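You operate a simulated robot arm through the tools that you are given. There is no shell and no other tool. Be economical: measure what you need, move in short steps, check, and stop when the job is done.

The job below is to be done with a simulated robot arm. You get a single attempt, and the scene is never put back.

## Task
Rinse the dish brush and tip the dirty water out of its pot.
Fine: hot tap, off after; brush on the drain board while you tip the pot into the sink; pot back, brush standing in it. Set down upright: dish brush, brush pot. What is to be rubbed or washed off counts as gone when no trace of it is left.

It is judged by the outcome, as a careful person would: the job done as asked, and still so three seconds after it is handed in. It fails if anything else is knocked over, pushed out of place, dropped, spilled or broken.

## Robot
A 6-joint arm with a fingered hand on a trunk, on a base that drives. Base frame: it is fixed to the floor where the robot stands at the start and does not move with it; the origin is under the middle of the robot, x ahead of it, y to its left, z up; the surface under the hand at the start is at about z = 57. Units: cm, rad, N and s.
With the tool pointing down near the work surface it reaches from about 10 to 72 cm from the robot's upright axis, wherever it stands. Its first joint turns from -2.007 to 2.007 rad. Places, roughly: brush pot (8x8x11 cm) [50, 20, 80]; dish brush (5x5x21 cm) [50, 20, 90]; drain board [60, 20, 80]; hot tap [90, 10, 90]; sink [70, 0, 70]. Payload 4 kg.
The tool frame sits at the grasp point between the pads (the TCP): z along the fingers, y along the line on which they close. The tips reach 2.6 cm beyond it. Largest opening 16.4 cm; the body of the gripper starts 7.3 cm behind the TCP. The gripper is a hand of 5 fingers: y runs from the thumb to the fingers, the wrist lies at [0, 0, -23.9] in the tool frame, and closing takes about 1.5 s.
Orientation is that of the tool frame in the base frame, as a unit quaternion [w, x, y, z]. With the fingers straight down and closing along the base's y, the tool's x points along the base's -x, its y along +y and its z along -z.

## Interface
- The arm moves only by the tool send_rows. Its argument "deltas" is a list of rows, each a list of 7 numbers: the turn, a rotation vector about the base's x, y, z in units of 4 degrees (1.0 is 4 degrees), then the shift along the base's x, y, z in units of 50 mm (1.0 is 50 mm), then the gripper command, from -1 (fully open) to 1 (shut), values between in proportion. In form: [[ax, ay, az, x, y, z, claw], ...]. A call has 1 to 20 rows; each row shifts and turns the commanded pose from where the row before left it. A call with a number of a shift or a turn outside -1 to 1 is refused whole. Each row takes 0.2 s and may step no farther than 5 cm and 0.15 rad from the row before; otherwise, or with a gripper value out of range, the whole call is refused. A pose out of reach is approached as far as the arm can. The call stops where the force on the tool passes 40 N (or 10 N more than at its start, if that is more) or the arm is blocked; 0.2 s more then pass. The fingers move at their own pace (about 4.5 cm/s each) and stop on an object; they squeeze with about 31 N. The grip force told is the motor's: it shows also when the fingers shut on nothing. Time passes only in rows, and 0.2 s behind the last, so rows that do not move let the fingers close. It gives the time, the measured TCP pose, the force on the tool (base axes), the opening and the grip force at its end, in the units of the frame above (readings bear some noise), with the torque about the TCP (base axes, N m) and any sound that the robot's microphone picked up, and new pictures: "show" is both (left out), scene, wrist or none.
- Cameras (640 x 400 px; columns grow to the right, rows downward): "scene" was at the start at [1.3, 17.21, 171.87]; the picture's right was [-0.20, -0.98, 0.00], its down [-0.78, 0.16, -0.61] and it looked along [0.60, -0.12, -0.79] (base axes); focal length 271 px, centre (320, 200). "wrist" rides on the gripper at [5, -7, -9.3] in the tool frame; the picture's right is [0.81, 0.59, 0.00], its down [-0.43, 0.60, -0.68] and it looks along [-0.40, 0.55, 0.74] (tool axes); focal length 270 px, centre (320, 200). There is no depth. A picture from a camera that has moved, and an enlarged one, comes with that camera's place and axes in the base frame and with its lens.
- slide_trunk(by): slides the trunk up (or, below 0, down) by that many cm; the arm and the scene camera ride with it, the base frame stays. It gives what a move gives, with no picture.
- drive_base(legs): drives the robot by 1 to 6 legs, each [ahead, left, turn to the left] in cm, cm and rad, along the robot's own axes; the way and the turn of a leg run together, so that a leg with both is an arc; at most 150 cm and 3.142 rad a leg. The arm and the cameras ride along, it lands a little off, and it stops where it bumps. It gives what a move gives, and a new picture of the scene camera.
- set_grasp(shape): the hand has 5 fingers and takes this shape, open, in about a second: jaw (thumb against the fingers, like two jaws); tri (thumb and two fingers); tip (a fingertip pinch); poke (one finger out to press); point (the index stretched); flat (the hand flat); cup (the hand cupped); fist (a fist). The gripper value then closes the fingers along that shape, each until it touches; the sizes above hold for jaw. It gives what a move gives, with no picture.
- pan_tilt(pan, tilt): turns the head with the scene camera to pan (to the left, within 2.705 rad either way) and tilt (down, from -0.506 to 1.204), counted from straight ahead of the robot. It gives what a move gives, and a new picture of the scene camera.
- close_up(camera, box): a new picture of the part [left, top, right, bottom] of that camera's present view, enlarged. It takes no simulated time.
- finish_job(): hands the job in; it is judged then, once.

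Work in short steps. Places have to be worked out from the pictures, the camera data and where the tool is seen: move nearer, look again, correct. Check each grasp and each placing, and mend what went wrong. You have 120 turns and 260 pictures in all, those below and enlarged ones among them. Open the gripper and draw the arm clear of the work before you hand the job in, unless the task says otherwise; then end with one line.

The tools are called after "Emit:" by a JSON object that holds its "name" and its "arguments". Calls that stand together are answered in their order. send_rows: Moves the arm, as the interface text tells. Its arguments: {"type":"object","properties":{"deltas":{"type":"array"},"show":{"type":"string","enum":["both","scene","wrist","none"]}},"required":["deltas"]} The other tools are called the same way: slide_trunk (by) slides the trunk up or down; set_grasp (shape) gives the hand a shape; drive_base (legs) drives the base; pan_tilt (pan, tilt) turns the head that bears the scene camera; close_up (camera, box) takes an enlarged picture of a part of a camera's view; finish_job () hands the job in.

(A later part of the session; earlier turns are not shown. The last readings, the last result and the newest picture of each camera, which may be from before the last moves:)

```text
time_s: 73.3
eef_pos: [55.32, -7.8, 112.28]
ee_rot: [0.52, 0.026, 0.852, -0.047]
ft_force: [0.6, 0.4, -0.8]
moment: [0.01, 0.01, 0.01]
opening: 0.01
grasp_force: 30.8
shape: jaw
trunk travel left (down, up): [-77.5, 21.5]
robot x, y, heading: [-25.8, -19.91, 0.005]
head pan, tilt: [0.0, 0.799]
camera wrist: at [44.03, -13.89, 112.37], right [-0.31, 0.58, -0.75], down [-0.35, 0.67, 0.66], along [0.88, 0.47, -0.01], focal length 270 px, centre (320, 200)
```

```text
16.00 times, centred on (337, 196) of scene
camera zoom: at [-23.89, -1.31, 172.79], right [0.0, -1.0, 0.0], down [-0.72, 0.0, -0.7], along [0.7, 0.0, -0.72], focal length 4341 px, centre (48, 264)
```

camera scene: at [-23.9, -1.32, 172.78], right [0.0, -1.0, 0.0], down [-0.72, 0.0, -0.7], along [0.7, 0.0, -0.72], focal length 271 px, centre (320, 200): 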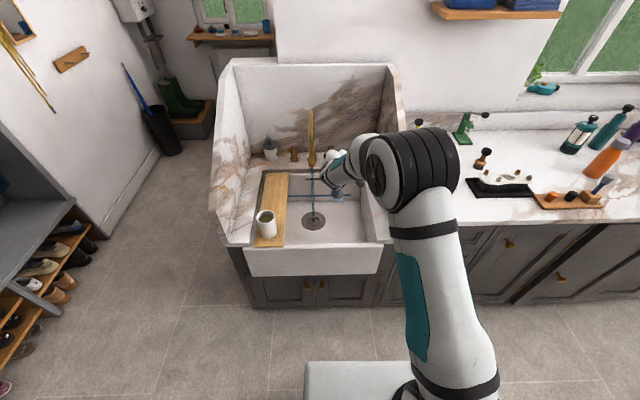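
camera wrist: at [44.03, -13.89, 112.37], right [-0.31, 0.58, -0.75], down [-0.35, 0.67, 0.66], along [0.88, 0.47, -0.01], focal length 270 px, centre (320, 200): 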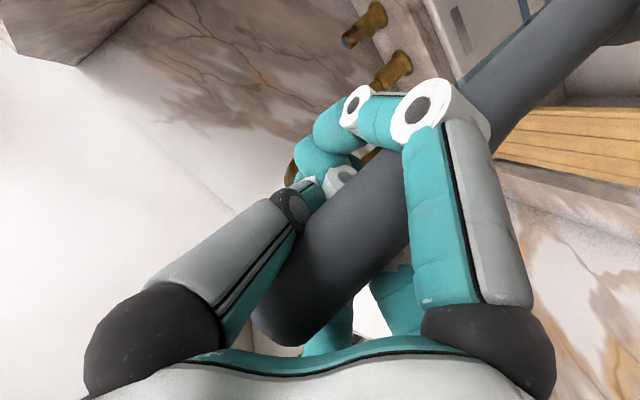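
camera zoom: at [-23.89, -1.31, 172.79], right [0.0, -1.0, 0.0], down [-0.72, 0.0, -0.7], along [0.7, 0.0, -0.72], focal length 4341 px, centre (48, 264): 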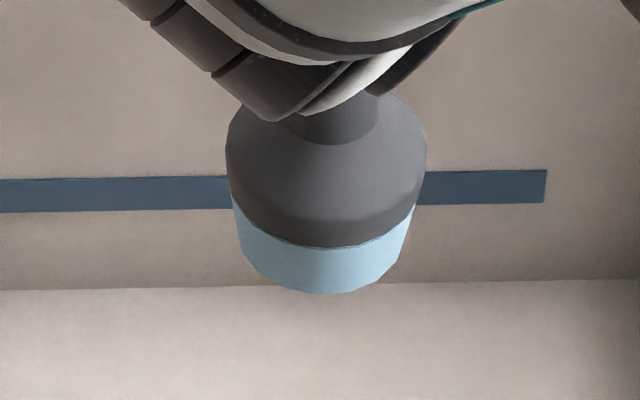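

The brush is tilted roughly 6–8° with its head toward me. I'll correct the pitch by 8° and drive left so the board is within the comfortable range.

Emit:
{"name": "send_rows", "arguments": {"deltas": [[0, -1, 0, 0, 0, 0.1, 1], [0, -1, 0, 0, 0, 0.1, 1]], "show": "none"}}

Emit:
{"name": "drive_base", "arguments": {"legs": [[0, 18, 0]]}}

Emit:
{"name": "send_rows", "arguments": {"deltas": [[0, 0, 0, 0.3, 0.3, 0, 1], [0, 0, 0, 0.3, 0.3, 0, 1], [0, 0, 0, 0.3, 0.3, 0, 1], [0, 0, 0, 0.3, 0.3, 0, 1], [0, 0, 0, 0.3, 0.3, 0, 1], [0, 0, 0, 0.3, 0.3, 0, 1]], "show": "scene"}}

```text
time_s: 73.9
eef_pos: [55.27, -7.71, 113.22]
ee_rot: [0.579, 0.029, 0.814, -0.045]
ft_force: [-0.3, 0.2, -0.8]
moment: [0.03, 0.01, -0.02]
opening: 0.02
grasp_force: 31.1
shape: jaw
trunk travel left (down, up): [-77.5, 21.5]
robot x, y, heading: [-25.84, -20.35, -0.0]
head pan, tilt: [0.0, 0.799]
```

```text
time_s: 75.4
eef_pos: [55.3, 10.09, 113.23]
ee_rot: [0.578, 0.029, 0.814, -0.046]
ft_force: [-0.5, 0.4, -0.2]
moment: [0.0, -0.02, -0.03]
opening: 0.0
grasp_force: 31.0
shape: jaw
trunk travel left (down, up): [-77.5, 21.5]
robot x, y, heading: [-25.98, -2.54, 0.006]
head pan, tilt: [0.0, 0.799]
camera scene: at [-23.91, 16.64, 172.77], right [0.0, -1.0, 0.0], down [-0.72, 0.0, -0.7], along [0.7, 0.0, -0.72], focal length 271 px, centre (320, 200)
```

scene: 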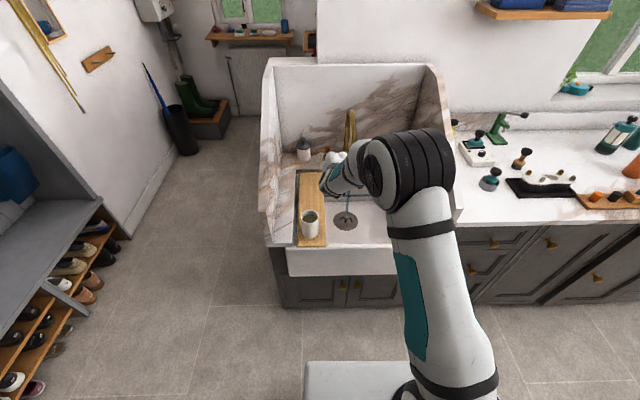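

```text
time_s: 76.8
eef_pos: [64.29, 19.11, 113.3]
ee_rot: [0.578, 0.029, 0.814, -0.045]
ft_force: [1.1, -0.2, -0.3]
moment: [0.0, 0.01, 0.0]
opening: 0.0
grasp_force: 31.3
shape: jaw
trunk travel left (down, up): [-77.5, 21.5]
robot x, y, heading: [-25.66, -2.02, 0.006]
head pan, tilt: [0.0, 0.799]
camera scene: at [-23.86, 16.52, 172.78], right [0.0, -1.0, 0.0], down [-0.72, 0.0, -0.7], along [0.7, 0.0, -0.72], focal length 271 px, centre (320, 200)
```

scene: 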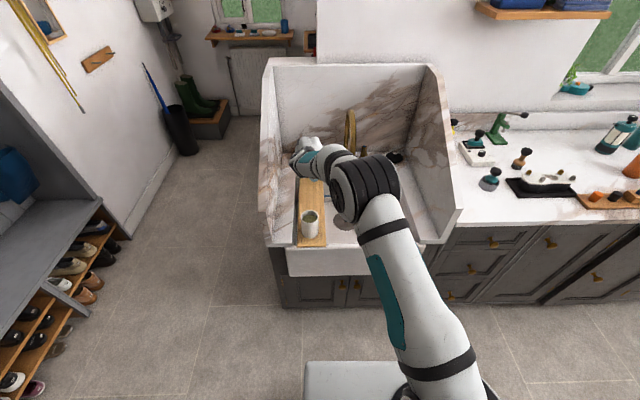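

I'll zoom in to check the brush over the board.

Emit:
{"name": "close_up", "arguments": {"camera": "scene", "box": [285, 125, 355, 190]}}

Emit:
{"name": "close_up", "arguments": {"camera": "scene", "box": [290, 160, 340, 250]}}

```text
6.15 times, centred on (320, 158) of scene
camera zoom: at [-23.86, 16.52, 172.78], right [0.0, -1.0, 0.0], down [-0.72, 0.0, -0.7], along [0.7, 0.0, -0.72], focal length 1670 px, centre (320, 462)
```

zoom: 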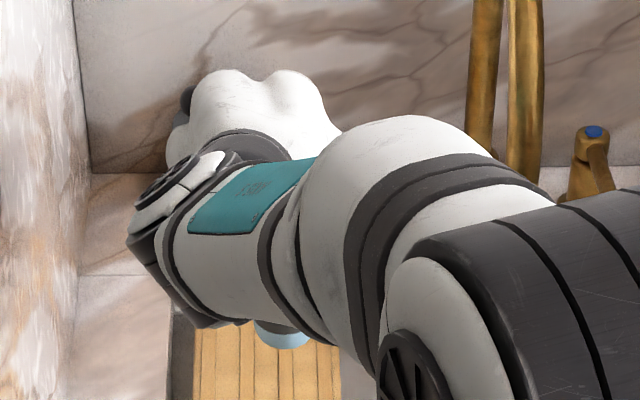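

```text
4.44 times, centred on (315, 205) of scene
camera zoom: at [-23.86, 16.52, 172.78], right [0.0, -1.0, 0.0], down [-0.72, 0.0, -0.7], along [0.7, 0.0, -0.72], focal length 1206 px, centre (342, 178)
```

zoom: 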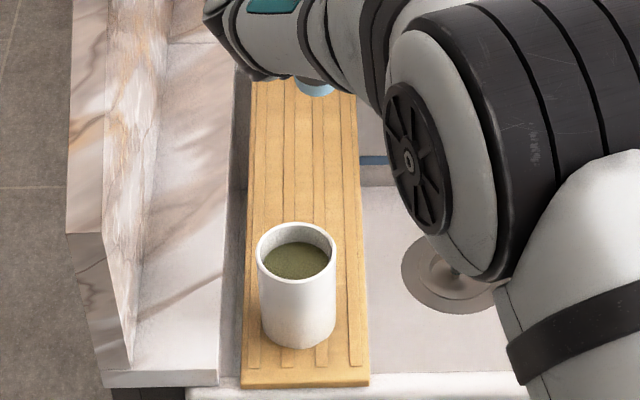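

The brush bottom is at about [60.5, 19.1], over the board and nearly vertical. I'll lower it 13.5 cm, then feel for the board.

Emit:
{"name": "send_rows", "arguments": {"deltas": [[0, 0, 0, 0, 0.12, -0.5, 1], [0, 0, 0, 0, 0, -0.5, 1], [0, 0, 0, 0, 0, -0.5, 1], [0, 0, 0, 0, 0, -0.5, 1], [0, 0, 0, 0, 0, -0.4, 1], [0, 0, 0, 0, 0, -0.3, 1], [0, 0, 0, 0, 0, 0, 1]], "show": "scene"}}

Emit:
{"name": "close_up", "arguments": {"camera": "scene", "box": [285, 140, 345, 240]}}

```text
time_s: 78.4
eef_pos: [64.22, 19.63, 99.76]
ee_rot: [0.579, 0.029, 0.814, -0.044]
ft_force: [-0.5, 0.7, -1.0]
moment: [0.01, -0.02, -0.02]
opening: 0.01
grasp_force: 30.8
shape: jaw
trunk travel left (down, up): [-77.5, 21.5]
robot x, y, heading: [-26.31, -2.15, 0.003]
head pan, tilt: [0.0, 0.799]
camera scene: at [-23.92, 16.49, 172.79], right [0.0, -1.0, 0.0], down [-0.72, 0.0, -0.7], along [0.7, 0.0, -0.72], focal length 271 px, centre (320, 200)
```

scene: 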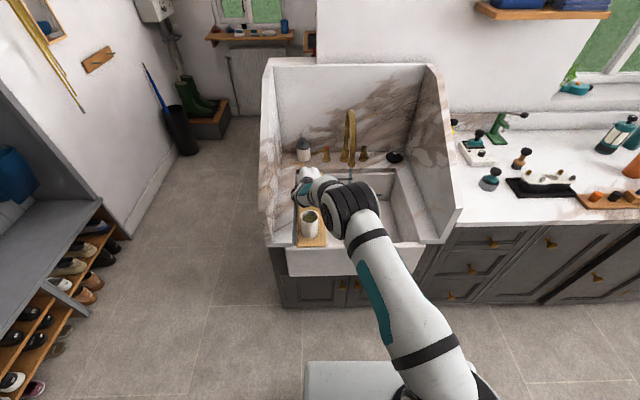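

```text
4.00 times, centred on (315, 190) of scene
camera zoom: at [-23.92, 16.49, 172.79], right [0.0, -1.0, 0.0], down [-0.72, 0.0, -0.7], along [0.7, 0.0, -0.72], focal length 1085 px, centre (340, 240)
```

zoom: 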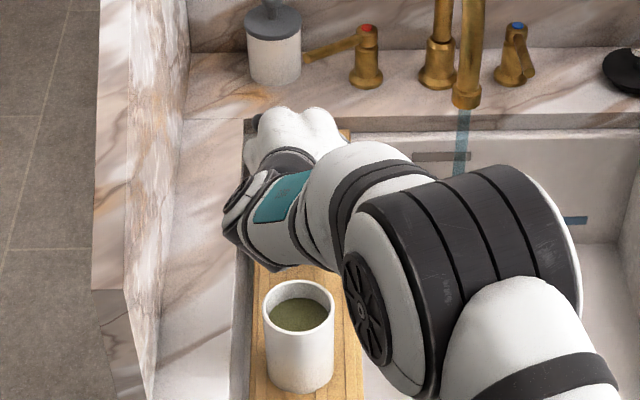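

Now a slow descent, watching the force.

Emit:
{"name": "send_rows", "arguments": {"deltas": [[0, 0, 0, 0, 0, -0.1, 1], [0, 0, 0, 0, 0, -0.1, 1], [0, 0, 0, 0, 0, -0.1, 1], [0, 0, 0, 0, 0, 0, 1]], "show": "none"}}

Emit:
{"name": "send_rows", "arguments": {"deltas": [[0, 0, 0, 0, 0, -0.1, 1], [0, 0, 0, 0, 0, 0, 1]], "show": "none"}}

Emit:
{"name": "send_rows", "arguments": {"deltas": [[0, 0, 0, 0, 0, -0.1, 1], [0, 0, 0, 0, 0, 0, 1]], "show": "none"}}

```text
time_s: 79.4
eef_pos: [64.3, 19.62, 98.24]
ee_rot: [0.579, 0.029, 0.813, -0.044]
ft_force: [1.0, -0.6, -1.6]
moment: [0.02, 0.01, 0.0]
opening: 0.01
grasp_force: 30.8
shape: jaw
trunk travel left (down, up): [-77.5, 21.5]
robot x, y, heading: [-26.05, -2.13, 0.004]
head pan, tilt: [0.0, 0.799]
```

```text
time_s: 80.0
eef_pos: [64.39, 19.64, 97.72]
ee_rot: [0.579, 0.03, 0.813, -0.045]
ft_force: [-0.2, 0.7, -0.8]
moment: [-0.02, -0.02, -0.02]
opening: 0.01
grasp_force: 31.4
shape: jaw
trunk travel left (down, up): [-77.5, 21.5]
robot x, y, heading: [-26.13, -2.01, 0.006]
head pan, tilt: [0.0, 0.799]
```

```text
time_s: 80.6
eef_pos: [64.4, 19.67, 97.16]
ee_rot: [0.578, 0.028, 0.814, -0.044]
ft_force: [-0.9, 0.5, -0.1]
moment: [0.03, 0.0, 0.01]
opening: 0.01
grasp_force: 31.1
shape: jaw
trunk travel left (down, up): [-77.5, 21.5]
robot x, y, heading: [-25.89, -2.08, 0.002]
head pan, tilt: [0.0, 0.799]
```

No contact yet, so I'll continue down in 0.4 cm steps.

Emit:
{"name": "send_rows", "arguments": {"deltas": [[0, 0, 0, 0, 0, -0.08, 1], [0, 0, 0, 0, 0, 0, 1]], "show": "none"}}

Emit:
{"name": "send_rows", "arguments": {"deltas": [[0, 0, 0, 0, 0, -0.08, 1], [0, 0, 0, 0, 0, 0, 1]], "show": "none"}}

Emit:
{"name": "send_rows", "arguments": {"deltas": [[0, 0, 0, 0, 0, -0.08, 1], [0, 0, 0, 0, 0, 0, 1]], "show": "wrist"}}

```text
time_s: 81.2
eef_pos: [64.29, 19.63, 96.81]
ee_rot: [0.579, 0.029, 0.813, -0.045]
ft_force: [-0.2, -0.3, -0.8]
moment: [0.03, -0.02, -0.02]
opening: 0.0
grasp_force: 30.5
shape: jaw
trunk travel left (down, up): [-77.5, 21.5]
robot x, y, heading: [-26.03, -2.6, -0.001]
head pan, tilt: [0.0, 0.799]
```

```text
time_s: 81.8
eef_pos: [64.28, 19.61, 96.63]
ee_rot: [0.58, 0.029, 0.813, -0.045]
ft_force: [-0.2, -0.5, 5.2]
moment: [-0.04, 0.17, -0.01]
opening: 0.0
grasp_force: 31.0
shape: jaw
trunk travel left (down, up): [-77.5, 21.5]
robot x, y, heading: [-25.91, -2.32, 0.007]
head pan, tilt: [0.0, 0.799]
```

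```text
time_s: 82.4
eef_pos: [64.12, 19.64, 96.33]
ee_rot: [0.582, 0.029, 0.811, -0.043]
ft_force: [-1.6, 0.7, 20.3]
moment: [-0.11, 0.72, 0.0]
opening: 0.0
grasp_force: 31.0
shape: jaw
trunk travel left (down, up): [-77.5, 21.5]
robot x, y, heading: [-26.25, -2.36, 0.002]
head pan, tilt: [0.0, 0.799]
camera wrist: at [53.03, 13.61, 94.93], right [-0.2, 0.58, -0.79], down [-0.44, 0.67, 0.6], along [0.88, 0.47, 0.12], focal length 270 px, centre (320, 200)
```

wrist: 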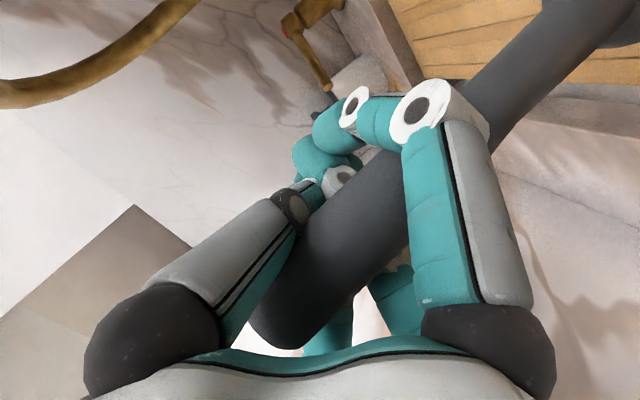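

Contact is at TCP z≈96.7. Comparing the contact point, wrist and scene geometry, the brush is actually vertical at pitch 63°, so I'll lift a little, undo the 8° and set down again.

Emit:
{"name": "send_rows", "arguments": {"deltas": [[0, 0, 0, 0, 0, 0.3, 1], [0, 1, 0, 0, 0, 0, 1], [0, 1, 0, 0, 0, 0, 1], [0, 0, 0, 0, 0, -0.1, 1], [0, 0, 0, 0, 0, 0, 1]], "show": "wrist"}}

Emit:
{"name": "send_rows", "arguments": {"deltas": [[0, 0, 0, 0, 0, -0.08, 1], [0, 0, 0, 0, 0, 0, 1]], "show": "none"}}

Emit:
{"name": "send_rows", "arguments": {"deltas": [[0, 0, 0, 0, 0, -0.06, 1], [0, 0, 0, 0, 0, 0, 1]], "show": "none"}}

```text
time_s: 83.6
eef_pos: [64.23, 19.65, 96.98]
ee_rot: [0.521, 0.026, 0.852, -0.047]
ft_force: [-0.2, 0.1, -0.3]
moment: [-0.01, -0.06, -0.02]
opening: 0.02
grasp_force: 31.3
shape: jaw
trunk travel left (down, up): [-77.5, 21.5]
robot x, y, heading: [-26.24, -2.35, -0.004]
head pan, tilt: [0.0, 0.799]
camera wrist: at [52.96, 13.63, 97.11], right [-0.32, 0.58, -0.75], down [-0.35, 0.67, 0.66], along [0.88, 0.47, -0.01], focal length 270 px, centre (320, 200)
```

wrist: 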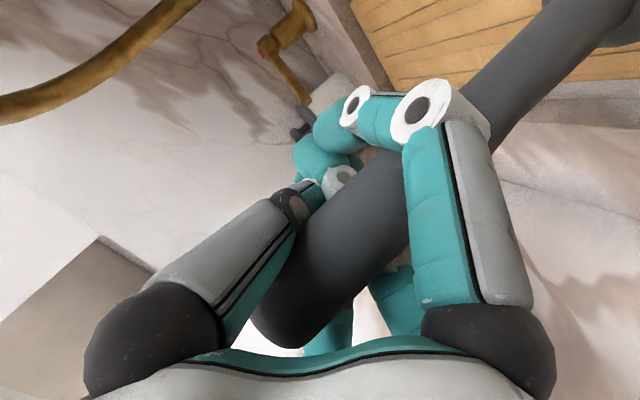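

```text
time_s: 84.2
eef_pos: [64.31, 19.63, 96.66]
ee_rot: [0.521, 0.026, 0.852, -0.046]
ft_force: [-0.3, 0.7, 0.1]
moment: [0.01, -0.02, -0.07]
opening: 0.0
grasp_force: 31.2
shape: jaw
trunk travel left (down, up): [-77.5, 21.5]
robot x, y, heading: [-25.85, -2.08, -0.001]
head pan, tilt: [0.0, 0.799]
```

```text
time_s: 84.8
eef_pos: [64.38, 19.57, 96.27]
ee_rot: [0.52, 0.026, 0.852, -0.047]
ft_force: [0.7, 0.1, -1.0]
moment: [-0.01, -0.03, 0.04]
opening: 0.0
grasp_force: 31.3
shape: jaw
trunk travel left (down, up): [-77.5, 21.5]
robot x, y, heading: [-25.7, -1.97, 0.003]
head pan, tilt: [0.0, 0.799]
```

Still free, so I'll lower further in fine steps.

Emit:
{"name": "send_rows", "arguments": {"deltas": [[0, 0, 0, 0, 0, -0.06, 1], [0, 0, 0, 0, 0, 0, 1]], "show": "none"}}

Emit:
{"name": "send_rows", "arguments": {"deltas": [[0, 0, 0, 0, 0, -0.05, 1], [0, 0, 0, 0, 0, 0, 1]], "show": "none"}}

Emit:
{"name": "send_rows", "arguments": {"deltas": [[0, 0, 0, 0, 0, -0.04, 1], [0, 0, 0, 0, 0, 0, 1]], "show": "none"}}

```text
time_s: 85.4
eef_pos: [64.28, 19.67, 96.01]
ee_rot: [0.521, 0.027, 0.852, -0.047]
ft_force: [-0.2, 0.7, 1.1]
moment: [0.03, 0.03, 0.0]
opening: 0.0
grasp_force: 31.4
shape: jaw
trunk travel left (down, up): [-77.5, 21.5]
robot x, y, heading: [-25.91, -2.08, 0.003]
head pan, tilt: [0.0, 0.799]
```

```text
time_s: 86.0
eef_pos: [64.32, 19.6, 95.94]
ee_rot: [0.522, 0.026, 0.851, -0.046]
ft_force: [0.9, -0.7, 9.1]
moment: [-0.02, 0.36, 0.0]
opening: 0.0
grasp_force: 31.2
shape: jaw
trunk travel left (down, up): [-77.5, 21.5]
robot x, y, heading: [-25.84, -2.26, -0.003]
head pan, tilt: [0.0, 0.799]
```

```text
time_s: 86.6
eef_pos: [64.23, 19.55, 95.92]
ee_rot: [0.523, 0.027, 0.851, -0.047]
ft_force: [1.4, -0.6, 19.4]
moment: [-0.07, 0.75, 0.0]
opening: 0.01
grasp_force: 30.5
shape: jaw
trunk travel left (down, up): [-77.5, 21.5]
robot x, y, heading: [-25.94, -2.21, 0.001]
head pan, tilt: [0.0, 0.799]
```

The contact point now lies right under the handle, so the head is flat on the board and upright. I'll ease the pressure and open the fingers gently.

Emit:
{"name": "send_rows", "arguments": {"deltas": [[0, 0, 0, 0, 0, 0.04, 1], [0, 0, 0, 0, 0, 0, 0.8], [0, 0, 0, 0, 0, 0, 0.6], [0, 0, 0, 0, 0, 0, 0.4], [0, 0, 0, 0, 0, 0, 0.2]], "show": "wrist"}}

```text
time_s: 87.8
eef_pos: [64.17, 19.57, 95.61]
ee_rot: [0.52, 0.025, 0.853, -0.046]
ft_force: [0.0, -0.4, 0.0]
moment: [-0.02, -0.01, 0.03]
opening: 6.34
grasp_force: 0.1
shape: jaw
trunk travel left (down, up): [-77.5, 21.5]
robot x, y, heading: [-26.1, -2.02, 0.001]
head pan, tilt: [0.0, 0.799]
camera wrist: at [53.02, 13.58, 95.79], right [-0.32, 0.58, -0.75], down [-0.35, 0.67, 0.66], along [0.88, 0.47, -0.01], focal length 270 px, centre (320, 200)
```

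wrist: 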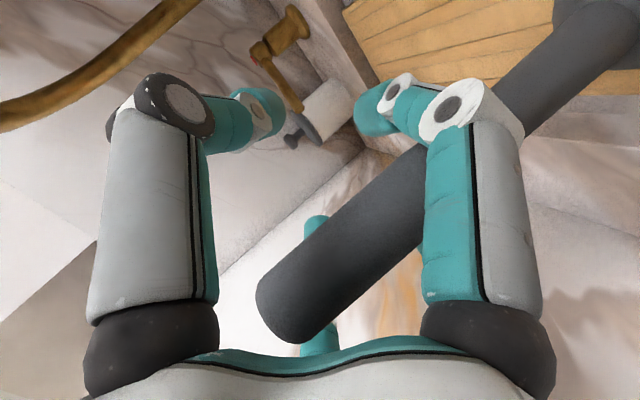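

The brush stands by itself. I'll open fully and withdraw straight back along the hand axis.

Emit:
{"name": "send_rows", "arguments": {"deltas": [[0, 0, 0, 0, 0, 0, 0], [0, 0, 0, 0, 0, 0, -0.5], [0, 0, 0, 0, 0, 0, -1], [0, 0, 0, 0, 0, 0, -1], [0, 0, 0, 0, 0, 0, -1]], "show": "wrist"}}

Emit:
{"name": "send_rows", "arguments": {"deltas": [[0, 0, 0, -0.27, 0.01, 0.135, -1], [0, 0, 0, -0.36, 0.02, 0.18, -1], [0, 0, 0, -0.36, 0.02, 0.18, -1], [0, 0, 0, -0.36, 0.02, 0.18, -1], [0, 0, 0, -0.36, 0.02, 0.18, -1], [0, 0, 0, -0.36, 0.02, 0.25, -1], [0, 0, 0, -0.36, 0.02, 0.4, -1]], "show": "both"}}

```text
time_s: 89.0
eef_pos: [64.34, 19.5, 95.67]
ee_rot: [0.521, 0.026, 0.852, -0.046]
ft_force: [-0.2, -0.3, -0.2]
moment: [-0.03, 0.01, -0.04]
opening: 16.37
grasp_force: 0.0
shape: jaw
trunk travel left (down, up): [-77.5, 21.5]
robot x, y, heading: [-26.0, -2.06, 0.003]
head pan, tilt: [0.0, 0.799]
camera wrist: at [53.05, 13.58, 95.86], right [-0.31, 0.58, -0.75], down [-0.35, 0.67, 0.66], along [0.88, 0.47, -0.01], focal length 270 px, centre (320, 200)
```

wrist: 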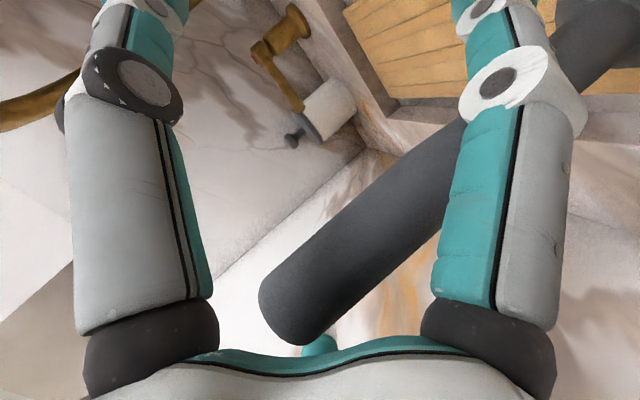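

```text
time_s: 90.6
eef_pos: [52.0, 20.3, 103.3]
ee_rot: [0.521, 0.026, 0.852, -0.047]
ft_force: [0.9, 0.2, 0.0]
moment: [-0.02, 0.02, -0.02]
opening: 16.4
grasp_force: 0.1
shape: jaw
trunk travel left (down, up): [-77.5, 21.5]
robot x, y, heading: [-26.15, -2.21, 0.008]
head pan, tilt: [0.0, 0.799]
camera scene: at [-24.03, 16.47, 172.78], right [0.0, -1.0, 0.0], down [-0.72, 0.0, -0.7], along [0.7, 0.0, -0.72], focal length 271 px, centre (320, 200)
camera wrist: at [40.81, 14.26, 103.42], right [-0.31, 0.58, -0.75], down [-0.35, 0.67, 0.66], along [0.88, 0.47, -0.01], focal length 270 px, centre (320, 200)
```

scene: 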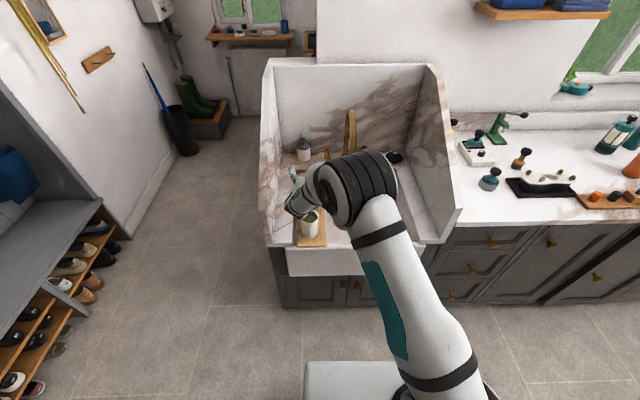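
wrist: 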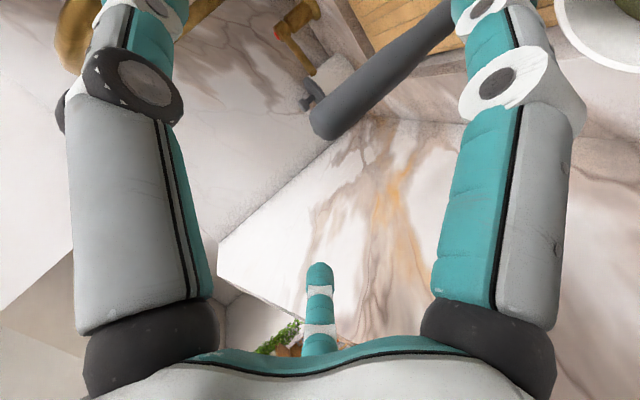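

The brush stands upright on the board at about [60.4, 19.2]. Next is the pot at about [46.8, 20.5], rim z≈91. I'll pitch to 71° and come to a hover above it with the fingers open to straddle it.

Emit:
{"name": "send_rows", "arguments": {"deltas": [[0, -1, 0, -0.3, 0, 0.1, -1], [0, -1, 0, -0.3, 0, 0.1, -1], [0, 0, 0, -0.4, 0, 0, -1], [0, 0, 0, -0.2, 0, -0.2, -1], [0, 0, 0, 0, 0, -0.3, -1]], "show": "both"}}

Emit:
{"name": "close_up", "arguments": {"camera": "scene", "box": [275, 150, 355, 250]}}

```text
time_s: 91.8
eef_pos: [46.12, 20.24, 101.83]
ee_rot: [0.579, 0.029, 0.814, -0.044]
ft_force: [0.6, 0.0, 1.0]
moment: [-0.02, -0.01, 0.0]
opening: 16.39
grasp_force: 0.0
shape: jaw
trunk travel left (down, up): [-77.5, 21.5]
robot x, y, heading: [-26.04, -2.13, 0.002]
head pan, tilt: [0.0, 0.799]
camera scene: at [-23.89, 16.51, 172.79], right [0.0, -1.0, 0.0], down [-0.72, 0.0, -0.7], along [0.7, 0.0, -0.72], focal length 271 px, centre (320, 200)
camera wrist: at [34.99, 14.32, 100.35], right [-0.21, 0.58, -0.79], down [-0.44, 0.67, 0.61], along [0.88, 0.47, 0.12], focal length 270 px, centre (320, 200)
```

scene: 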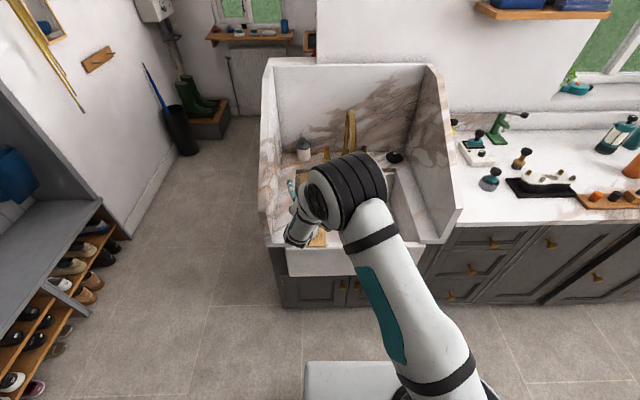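
wrist: 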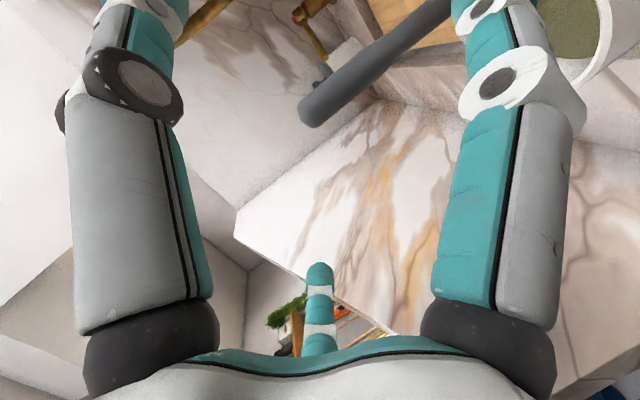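

```text
4.00 times, centred on (315, 200) of scene
camera zoom: at [-23.89, 16.51, 172.79], right [0.0, -1.0, 0.0], down [-0.72, 0.0, -0.7], along [0.7, 0.0, -0.72], focal length 1085 px, centre (340, 200)
```

zoom: 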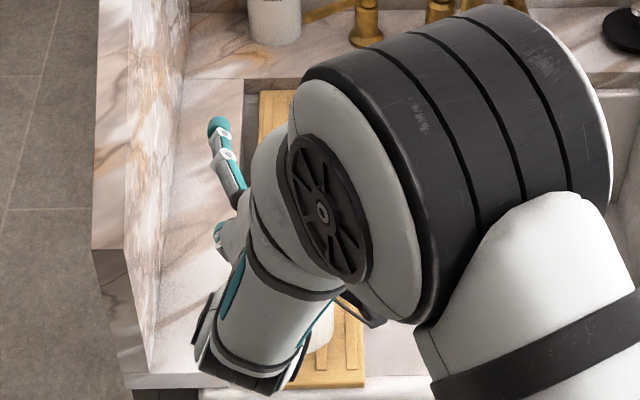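

I'll zoom the wrist camera on the pot rim to fix the pot's place.

Emit:
{"name": "close_up", "arguments": {"camera": "wrist", "box": [500, 0, 640, 120]}}

```text
3.33 times, centred on (570, 60) of wrist
camera zoom: at [34.99, 14.32, 100.35], right [-0.21, 0.58, -0.79], down [-0.44, 0.67, 0.61], along [0.88, 0.47, 0.12], focal length 901 px, centre (-513, 667)
```

zoom: 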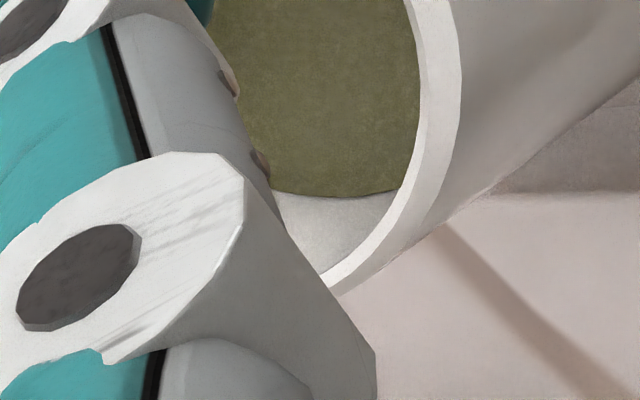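

The pot centre is about [47, 19.8]. I'll descend straddling it to z≈87.3.

Emit:
{"name": "send_rows", "arguments": {"deltas": [[0, 0, 0, 0, -0.06, -0.5, -1], [0, 0, 0, 0, 0, -0.5, -1], [0, 0, 0, 0, 0, -0.5, -1], [0, 0, 0, 0, 0, -0.5, -1], [0, 0, 0, 0.04, 0, -0.4, -1], [0, 0, 0, 0, 0, -0.3, -1], [0, 0, 0, 0, 0, -0.2, -1], [0, 0, 0, 0, 0, 0, -1]], "show": "both"}}

```text
time_s: 93.6
eef_pos: [46.27, 20.03, 87.4]
ee_rot: [0.579, 0.03, 0.813, -0.045]
ft_force: [-1.5, -0.2, 10.6]
moment: [-0.2, 0.13, -0.01]
opening: 16.33
grasp_force: 0.1
shape: jaw
trunk travel left (down, up): [-77.5, 21.5]
robot x, y, heading: [-25.64, -2.24, 0.003]
head pan, tilt: [0.0, 0.799]
camera scene: at [-24.07, 16.46, 172.8], right [0.0, -1.0, 0.0], down [-0.72, 0.0, -0.7], along [0.7, 0.0, -0.72], focal length 271 px, centre (320, 200)
camera wrist: at [35.15, 14.04, 85.87], right [-0.21, 0.58, -0.79], down [-0.44, 0.67, 0.61], along [0.88, 0.47, 0.12], focal length 270 px, centre (320, 200)
```

scene: 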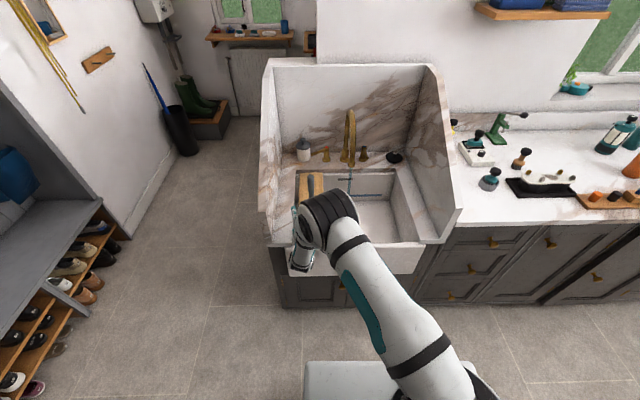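
wrist: 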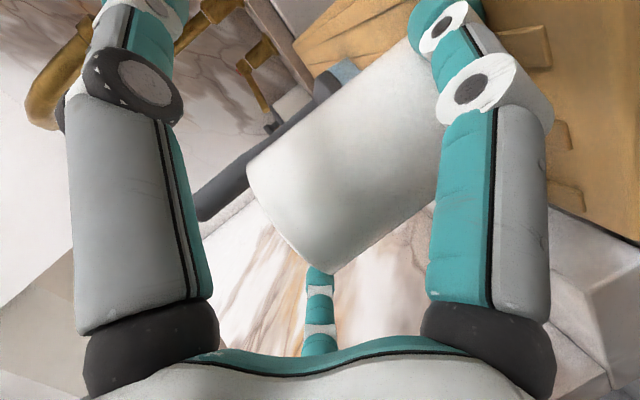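

The lowest finger just touches the board, as it touched the rim before. I'll rise 1 cm and close on the pot.

Emit:
{"name": "send_rows", "arguments": {"deltas": [[0, 0, 0, 0.06, 0, 0.16, -1], [0, 0, 0, 0, 0, 0, 0], [0, 0, 0, 0, 0, 0, 0.5], [0, 0, 0, 0, 0, 0, 1], [0, 0, 0, 0, 0, 0, 1], [0, 0, 0, 0, 0, 0, 1], [0, 0, 0, 0, 0, 0, 1], [0, 0, 0, 0, 0, 0, 1], [0, 0, 0, 0, 0, 0, 1]], "show": "both"}}

```text
time_s: 95.6
eef_pos: [46.61, 20.01, 88.19]
ee_rot: [0.579, 0.029, 0.813, -0.044]
ft_force: [-1.0, -0.7, 0.5]
moment: [-0.03, 0.06, -0.05]
opening: 6.44
grasp_force: 0.1
shape: jaw
trunk travel left (down, up): [-77.5, 21.5]
robot x, y, heading: [-25.71, -2.24, 0.001]
head pan, tilt: [0.0, 0.799]
camera scene: at [-23.94, 16.48, 172.79], right [0.0, -1.0, 0.0], down [-0.72, 0.0, -0.7], along [0.7, 0.0, -0.72], focal length 271 px, centre (320, 200)
camera wrist: at [35.41, 13.95, 86.68], right [-0.21, 0.58, -0.79], down [-0.44, 0.67, 0.61], along [0.88, 0.47, 0.12], focal length 270 px, centre (320, 200)
```

scene: 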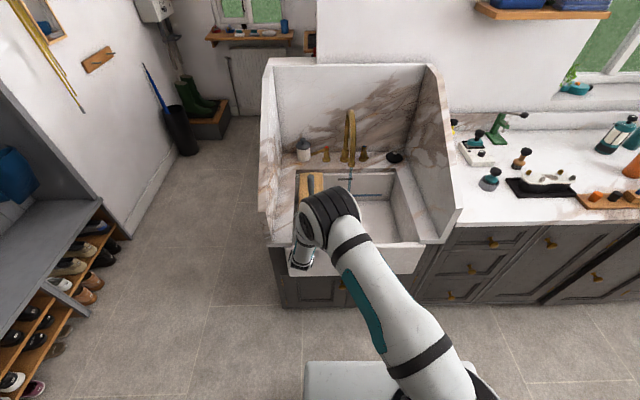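
wrist: 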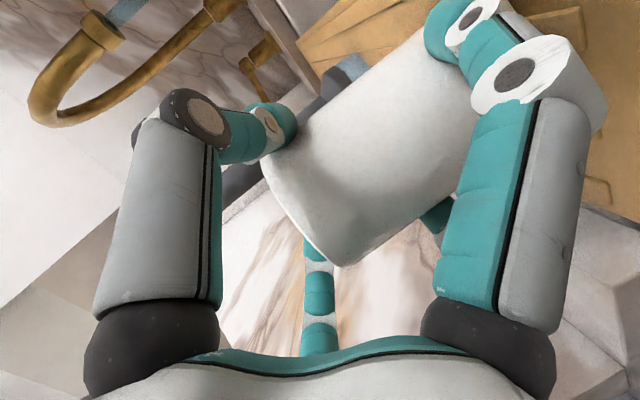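

It's still closing, so I'll let it settle.

Emit:
{"name": "send_rows", "arguments": {"deltas": [[0, 0, 0, 0, 0, 0, 1], [0, 0, 0, 0, 0, 0, 1], [0, 0, 0, 0, 0, 0, 1], [0, 0, 0, 0, 0, 0, 1], [0, 0, 0, 0, 0, 0, 1]], "show": "wrist"}}

```text
time_s: 96.8
eef_pos: [46.51, 19.97, 88.33]
ee_rot: [0.58, 0.03, 0.813, -0.044]
ft_force: [-4.0, -2.9, 13.3]
moment: [-0.15, 0.55, 0.09]
opening: 3.68
grasp_force: 30.9
shape: jaw
trunk travel left (down, up): [-77.5, 21.5]
robot x, y, heading: [-25.95, -2.17, 0.003]
head pan, tilt: [0.0, 0.799]
camera wrist: at [35.36, 13.93, 86.83], right [-0.2, 0.58, -0.79], down [-0.44, 0.67, 0.61], along [0.88, 0.47, 0.12], focal length 270 px, centre (320, 200)
```

wrist: 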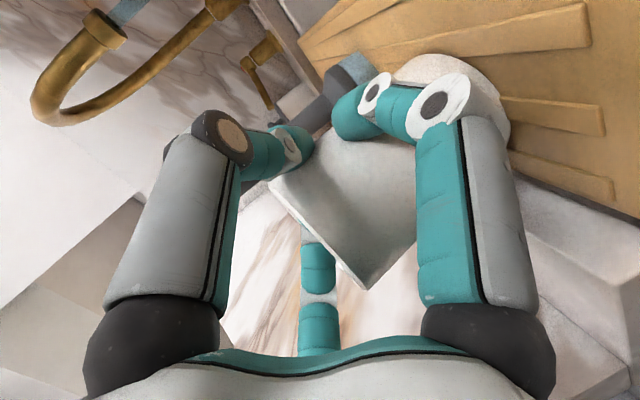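

The pot seems to have tilted in the grip. I'll look closer before doing anything.

Emit:
{"name": "close_up", "arguments": {"camera": "wrist", "box": [240, 30, 540, 310]}}

Emit:
{"name": "close_up", "arguments": {"camera": "scene", "box": [270, 150, 370, 290]}}

```text
1.43 times, centred on (390, 170) of wrist
camera zoom: at [35.36, 13.93, 86.83], right [-0.2, 0.58, -0.79], down [-0.44, 0.67, 0.61], along [0.88, 0.47, 0.12], focal length 386 px, centre (220, 243)
```

zoom: 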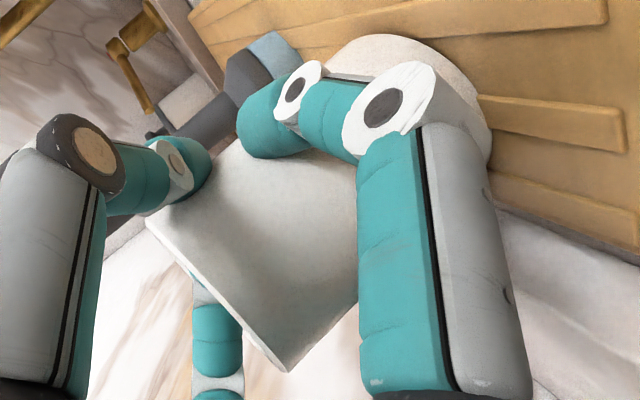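

```text
2.86 times, centred on (320, 220) of scene
camera zoom: at [-24.15, 16.4, 172.81], right [0.0, -1.0, 0.0], down [-0.72, 0.0, -0.7], along [0.7, 0.0, -0.72], focal length 775 px, centre (320, 143)
```

zoom: 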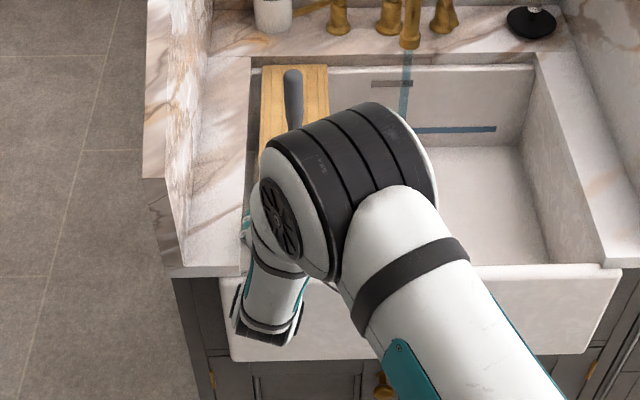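

The pot is caged in the fingers and tilted about 14° toward me, well short of spilling. I'll lift it slightly and see how it hangs.

Emit:
{"name": "send_rows", "arguments": {"deltas": [[0, 0, 0, 0, 0, 0.1, 1], [0, 0, 0, 0, 0, 0.15, 1], [0, 0, 0, 0, 0, 0.15, 1], [0, 0, 0, 0, 0, 0.1, 1], [0, 0, 0, 0, 0, 0, 1]], "show": "wrist"}}

Emit:
{"name": "close_up", "arguments": {"camera": "wrist", "box": [240, 30, 540, 310]}}

```text
time_s: 98.0
eef_pos: [46.68, 19.86, 90.53]
ee_rot: [0.578, 0.029, 0.814, -0.045]
ft_force: [-0.2, 0.0, -5.3]
moment: [-0.1, 0.09, 0.0]
opening: 3.62
grasp_force: 31.4
shape: jaw
trunk travel left (down, up): [-77.5, 21.5]
robot x, y, heading: [-25.92, -2.3, -0.0]
head pan, tilt: [0.0, 0.799]
camera wrist: at [35.5, 13.93, 89.11], right [-0.21, 0.58, -0.79], down [-0.43, 0.67, 0.61], along [0.88, 0.47, 0.11], focal length 270 px, centre (320, 200)
```

wrist: 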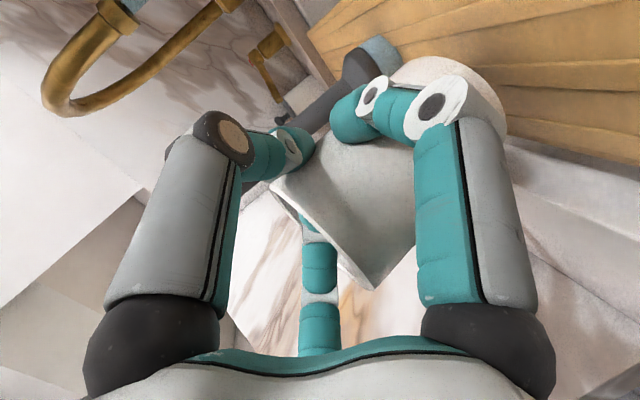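

```text
1.43 times, centred on (390, 170) of wrist
camera zoom: at [35.5, 13.93, 89.11], right [-0.21, 0.58, -0.79], down [-0.43, 0.67, 0.61], along [0.88, 0.47, 0.11], focal length 386 px, centre (220, 243)
```

zoom: 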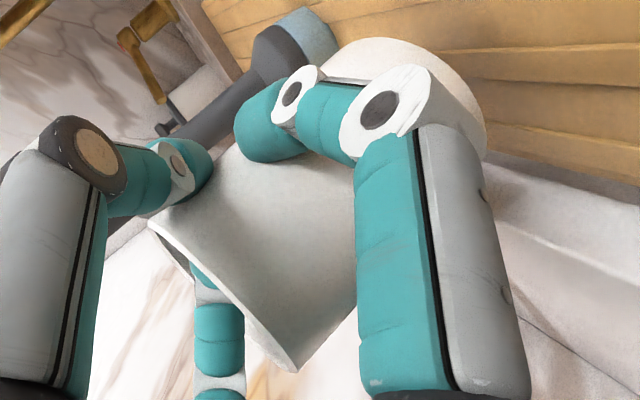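

The pot is lifted (about 0.5 kg) with no spill, tilted about 16°. I'll level it by reducing the pitch, raise it, and drive right so it is over the sink.

Emit:
{"name": "send_rows", "arguments": {"deltas": [[0.5, 1, 0, 0, 0, 0.3, 1], [0.5, 1, 0, 0, 0, 0.3, 1], [0.5, 1, 0, 0, 0, 0.3, 1], [0, 0, 0, 0, 0, 0.3, 1], [0, 0, 0, 0, 0, 0.3, 1], [0, 0, 0, 0, 0, 0.3, 1], [0, 0, 0, 0, 0, 0.3, 1]], "show": "wrist"}}

Emit:
{"name": "drive_base", "arguments": {"legs": [[0, -14, 0]]}}

```text
time_s: 99.6
eef_pos: [46.59, 20.06, 101.23]
ee_rot: [0.488, 0.054, 0.871, -0.005]
ft_force: [-0.1, -0.7, -5.1]
moment: [-0.14, 0.1, -0.01]
opening: 3.57
grasp_force: 31.2
shape: jaw
trunk travel left (down, up): [-77.5, 21.5]
robot x, y, heading: [-25.85, -2.64, 0.002]
head pan, tilt: [0.0, 0.799]
camera wrist: at [35.34, 14.07, 101.4], right [-0.36, 0.66, -0.66], down [-0.29, 0.59, 0.75], along [0.89, 0.46, -0.02], focal length 270 px, centre (320, 200)
```

wrist: 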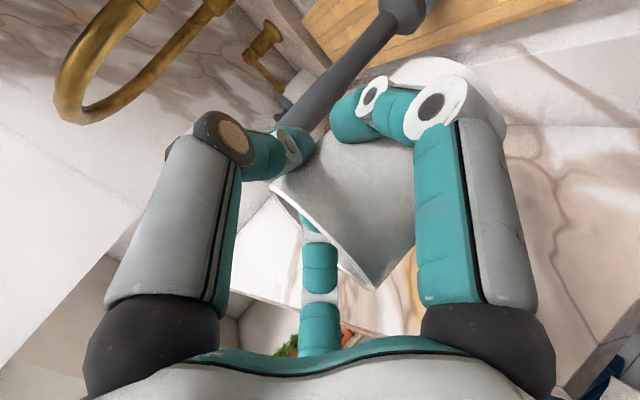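

```text
time_s: 101.0
eef_pos: [46.71, 5.9, 101.08]
ee_rot: [0.488, 0.053, 0.871, -0.004]
ft_force: [0.5, -1.5, -5.1]
moment: [-0.13, 0.03, 0.05]
opening: 3.62
grasp_force: 31.2
shape: jaw
trunk travel left (down, up): [-77.5, 21.5]
robot x, y, heading: [-25.87, -16.17, 0.004]
head pan, tilt: [0.0, 0.799]
camera scene: at [-23.87, 2.18, 172.8], right [0.0, -1.0, 0.0], down [-0.72, 0.0, -0.7], along [0.7, 0.0, -0.72], focal length 271 px, centre (320, 200)
```

scene: 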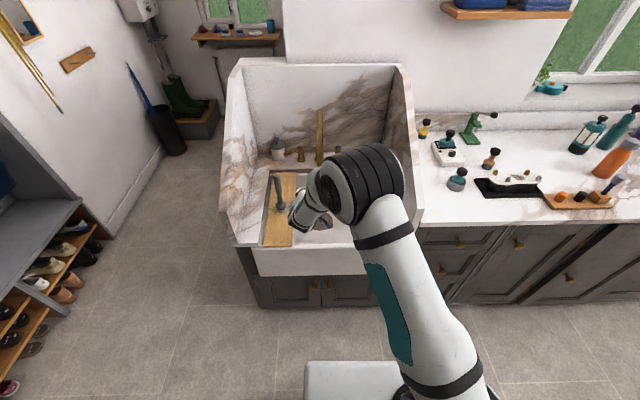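

The brush stands fine on the board. I'll move the pot over the basin and begin rolling it, mouth toward the right, away from the stream and the brush.

Emit:
{"name": "send_rows", "arguments": {"deltas": [[0, 0, 0, 0.4, -0.3, 0, 1], [0, 0, 0, 0.4, -0.3, 0, 1], [0, 0, 0, 0.4, -0.3, 0, 1], [0, 0, 0, 0.4, -0.3, 0, 1], [0, 0, 0, 0.4, -0.1, 0, 1], [1, 0, 0, 0, 0, 0, 1], [1, 0, 0, 0, 0, 0, 1], [1, 0, 0, 0, 0, 0, 1], [1, 0, 0, 0, 0, 0, 1], [1, 0, 0, 0, 0, 0, 1], [1, 0, 0, 0, 0, 0, 1], [1, 0, 0, 0, 0, 0, 1], [1, 0, 0, 0, 0, 0, 1]], "show": "scene"}}

Emit:
{"name": "close_up", "arguments": {"camera": "scene", "box": [250, 110, 430, 250]}}

```text
time_s: 103.8
eef_pos: [57.25, 4.73, 102.09]
ee_rot: [0.463, 0.179, 0.847, 0.191]
ft_force: [-1.1, -0.2, -4.8]
moment: [-0.21, 0.09, 0.03]
opening: 3.59
grasp_force: 30.7
shape: jaw
out of reach, approached as far as the arm can: row 10, 11, 12, 13
trunk travel left (down, up): [-77.5, 21.5]
robot x, y, heading: [-25.89, -16.45, 0.005]
head pan, tilt: [0.0, 0.799]
camera scene: at [-23.84, 2.31, 172.78], right [0.0, -1.0, 0.0], down [-0.72, 0.0, -0.7], along [0.7, 0.0, -0.72], focal length 271 px, centre (320, 200)
```

scene: 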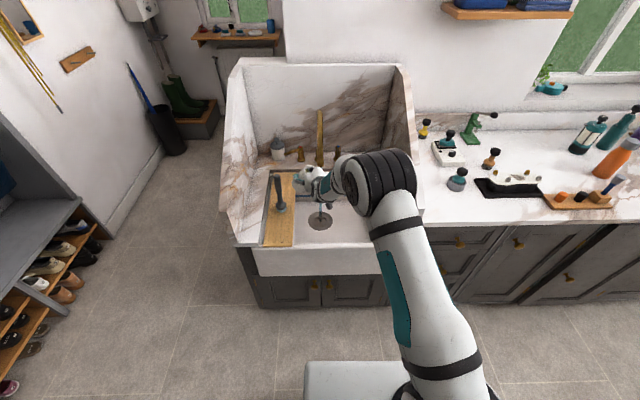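

```text
2.86 times, centred on (340, 180) of scene
camera zoom: at [-23.84, 2.31, 172.78], right [0.0, -1.0, 0.0], down [-0.72, 0.0, -0.7], along [0.7, 0.0, -0.72], focal length 775 px, centre (263, 257)
```

zoom: 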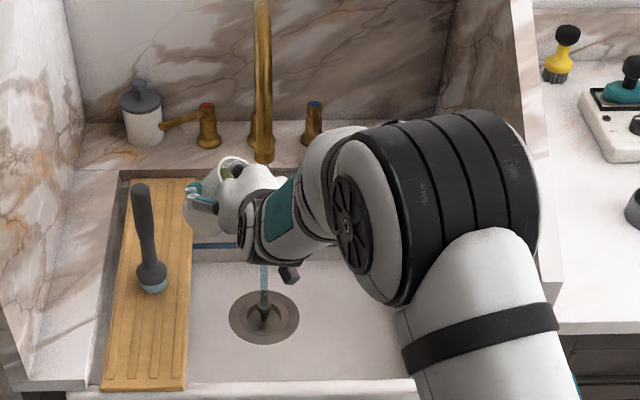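

Rolling that way runs the wrist out of reach. I'll drive right another 12 cm and then roll the other way, with the mouth toward +y over the middle of the basin.

Emit:
{"name": "drive_base", "arguments": {"legs": [[0, -13, 0]]}}

Emit:
{"name": "send_rows", "arguments": {"deltas": [[-1, 0, 0, 0, 0, 0, 1], [-1, 0, 0, 0, 0, 0, 1], [-1, 0, 0, 0, 0, 0, 1], [-1, 0, 0, 0, 0, 0, 1], [-1, 0, 0, 0, 0, 0, 1], [-1, 0, 0, 0, 0, 0, 1], [-1, 0, 0, 0, 0, 0, 1], [-1, 0, 0, 0, 0, 0, 1], [-1, 0, 0, 0, 0, 0, 1]], "show": "scene"}}

Emit:
{"name": "close_up", "arguments": {"camera": "scene", "box": [230, 110, 410, 250]}}

```text
time_s: 105.0
eef_pos: [57.21, -8.65, 102.1]
ee_rot: [0.463, 0.181, 0.846, 0.19]
ft_force: [0.2, -0.2, -4.8]
moment: [-0.19, 0.06, 0.05]
opening: 3.6
grasp_force: 31.0
shape: jaw
trunk travel left (down, up): [-77.5, 21.5]
robot x, y, heading: [-25.74, -29.08, 0.001]
head pan, tilt: [0.0, 0.799]
camera scene: at [-23.77, -10.75, 172.8], right [0.0, -1.0, 0.0], down [-0.72, 0.0, -0.7], along [0.7, 0.0, -0.72], focal length 271 px, centre (320, 200)
```

scene: 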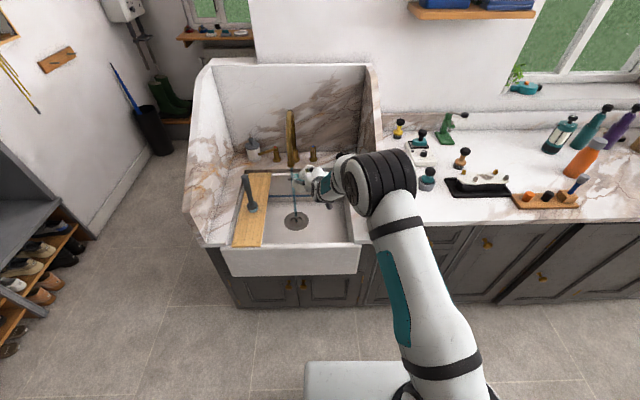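

```text
time_s: 107.0
eef_pos: [57.36, -8.39, 102.05]
ee_rot: [0.497, 0.028, 0.864, -0.082]
ft_force: [0.2, 0.1, -4.5]
moment: [-0.06, 0.08, 0.0]
opening: 3.54
grasp_force: 31.2
shape: jaw
trunk travel left (down, up): [-77.5, 21.5]
robot x, y, heading: [-25.68, -29.11, 0.003]
head pan, tilt: [0.0, 0.799]
camera scene: at [-23.76, -10.55, 172.78], right [0.0, -1.0, 0.0], down [-0.72, 0.0, -0.7], along [0.7, 0.0, -0.72], focal length 271 px, centre (320, 200)
```

scene: 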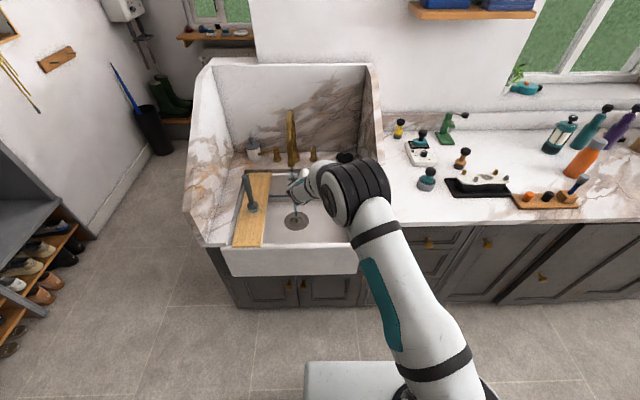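

```text
2.86 times, centred on (320, 180) of scene
camera zoom: at [-23.76, -10.55, 172.78], right [0.0, -1.0, 0.0], down [-0.72, 0.0, -0.7], along [0.7, 0.0, -0.72], focal length 775 px, centre (320, 257)
```

zoom: 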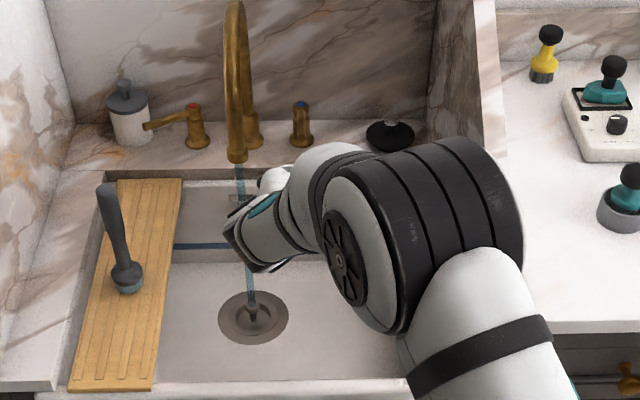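

Reachable now. I'll continue rolling about -x with the mouth toward the basin centre.

Emit:
{"name": "send_rows", "arguments": {"deltas": [[-1, 0, 0, 0, 0, -0.1, 1], [-1, 0, 0, 0, 0, -0.1, 1], [-1, 0, 0, 0, 0, -0.1, 1], [-1, 0, 0, 0, 0, -0.1, 1], [-1, 0, 0, 0, 0, -0.1, 1], [-1, 0, 0, 0, 0, -0.1, 1], [-1, 0, 0, 0, 0, -0.1, 1], [-1, 0, 0, 0, 0, -0.1, 1], [-1, 0, 0, 0, 0, 0, 1], [-1, 0, 0, 0, 0, 0, 1], [-1, 0, 0, 0, 0, 0, 1], [-1, 0, 0, 0, 0, 0, 1]], "show": "scene"}}

Emit:
{"name": "close_up", "arguments": {"camera": "scene", "box": [230, 130, 390, 250]}}

```text
time_s: 109.6
eef_pos: [57.37, -8.35, 98.23]
ee_rot: [0.466, -0.176, 0.755, -0.426]
ft_force: [-0.4, -0.9, -6.1]
moment: [0.09, 0.02, 0.01]
opening: 3.52
grasp_force: 30.5
shape: jaw
trunk travel left (down, up): [-77.5, 21.5]
robot x, y, heading: [-25.8, -29.18, 0.0]
head pan, tilt: [0.0, 0.799]
camera scene: at [-23.75, -10.57, 172.78], right [0.0, -1.0, 0.0], down [-0.72, 0.0, -0.7], along [0.7, 0.0, -0.72], focal length 271 px, centre (320, 200)
```

scene: 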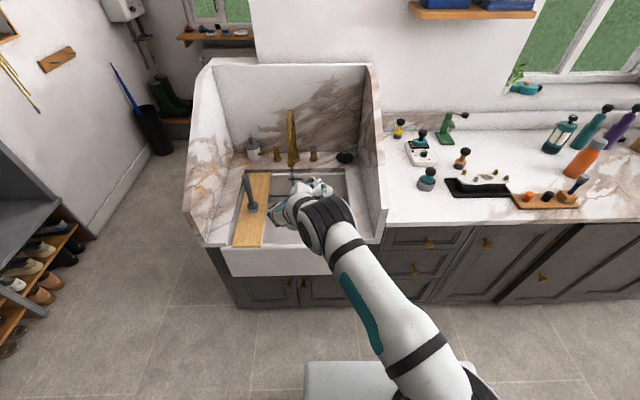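

```text
3.33 times, centred on (310, 190) of scene
camera zoom: at [-23.75, -10.57, 172.78], right [0.0, -1.0, 0.0], down [-0.72, 0.0, -0.7], along [0.7, 0.0, -0.72], focal length 904 px, centre (353, 233)
```

zoom: 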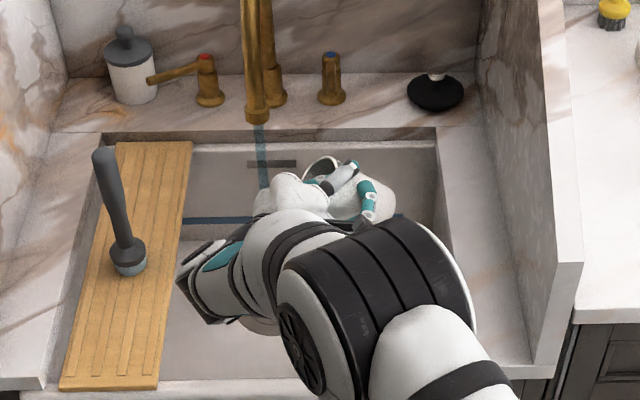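

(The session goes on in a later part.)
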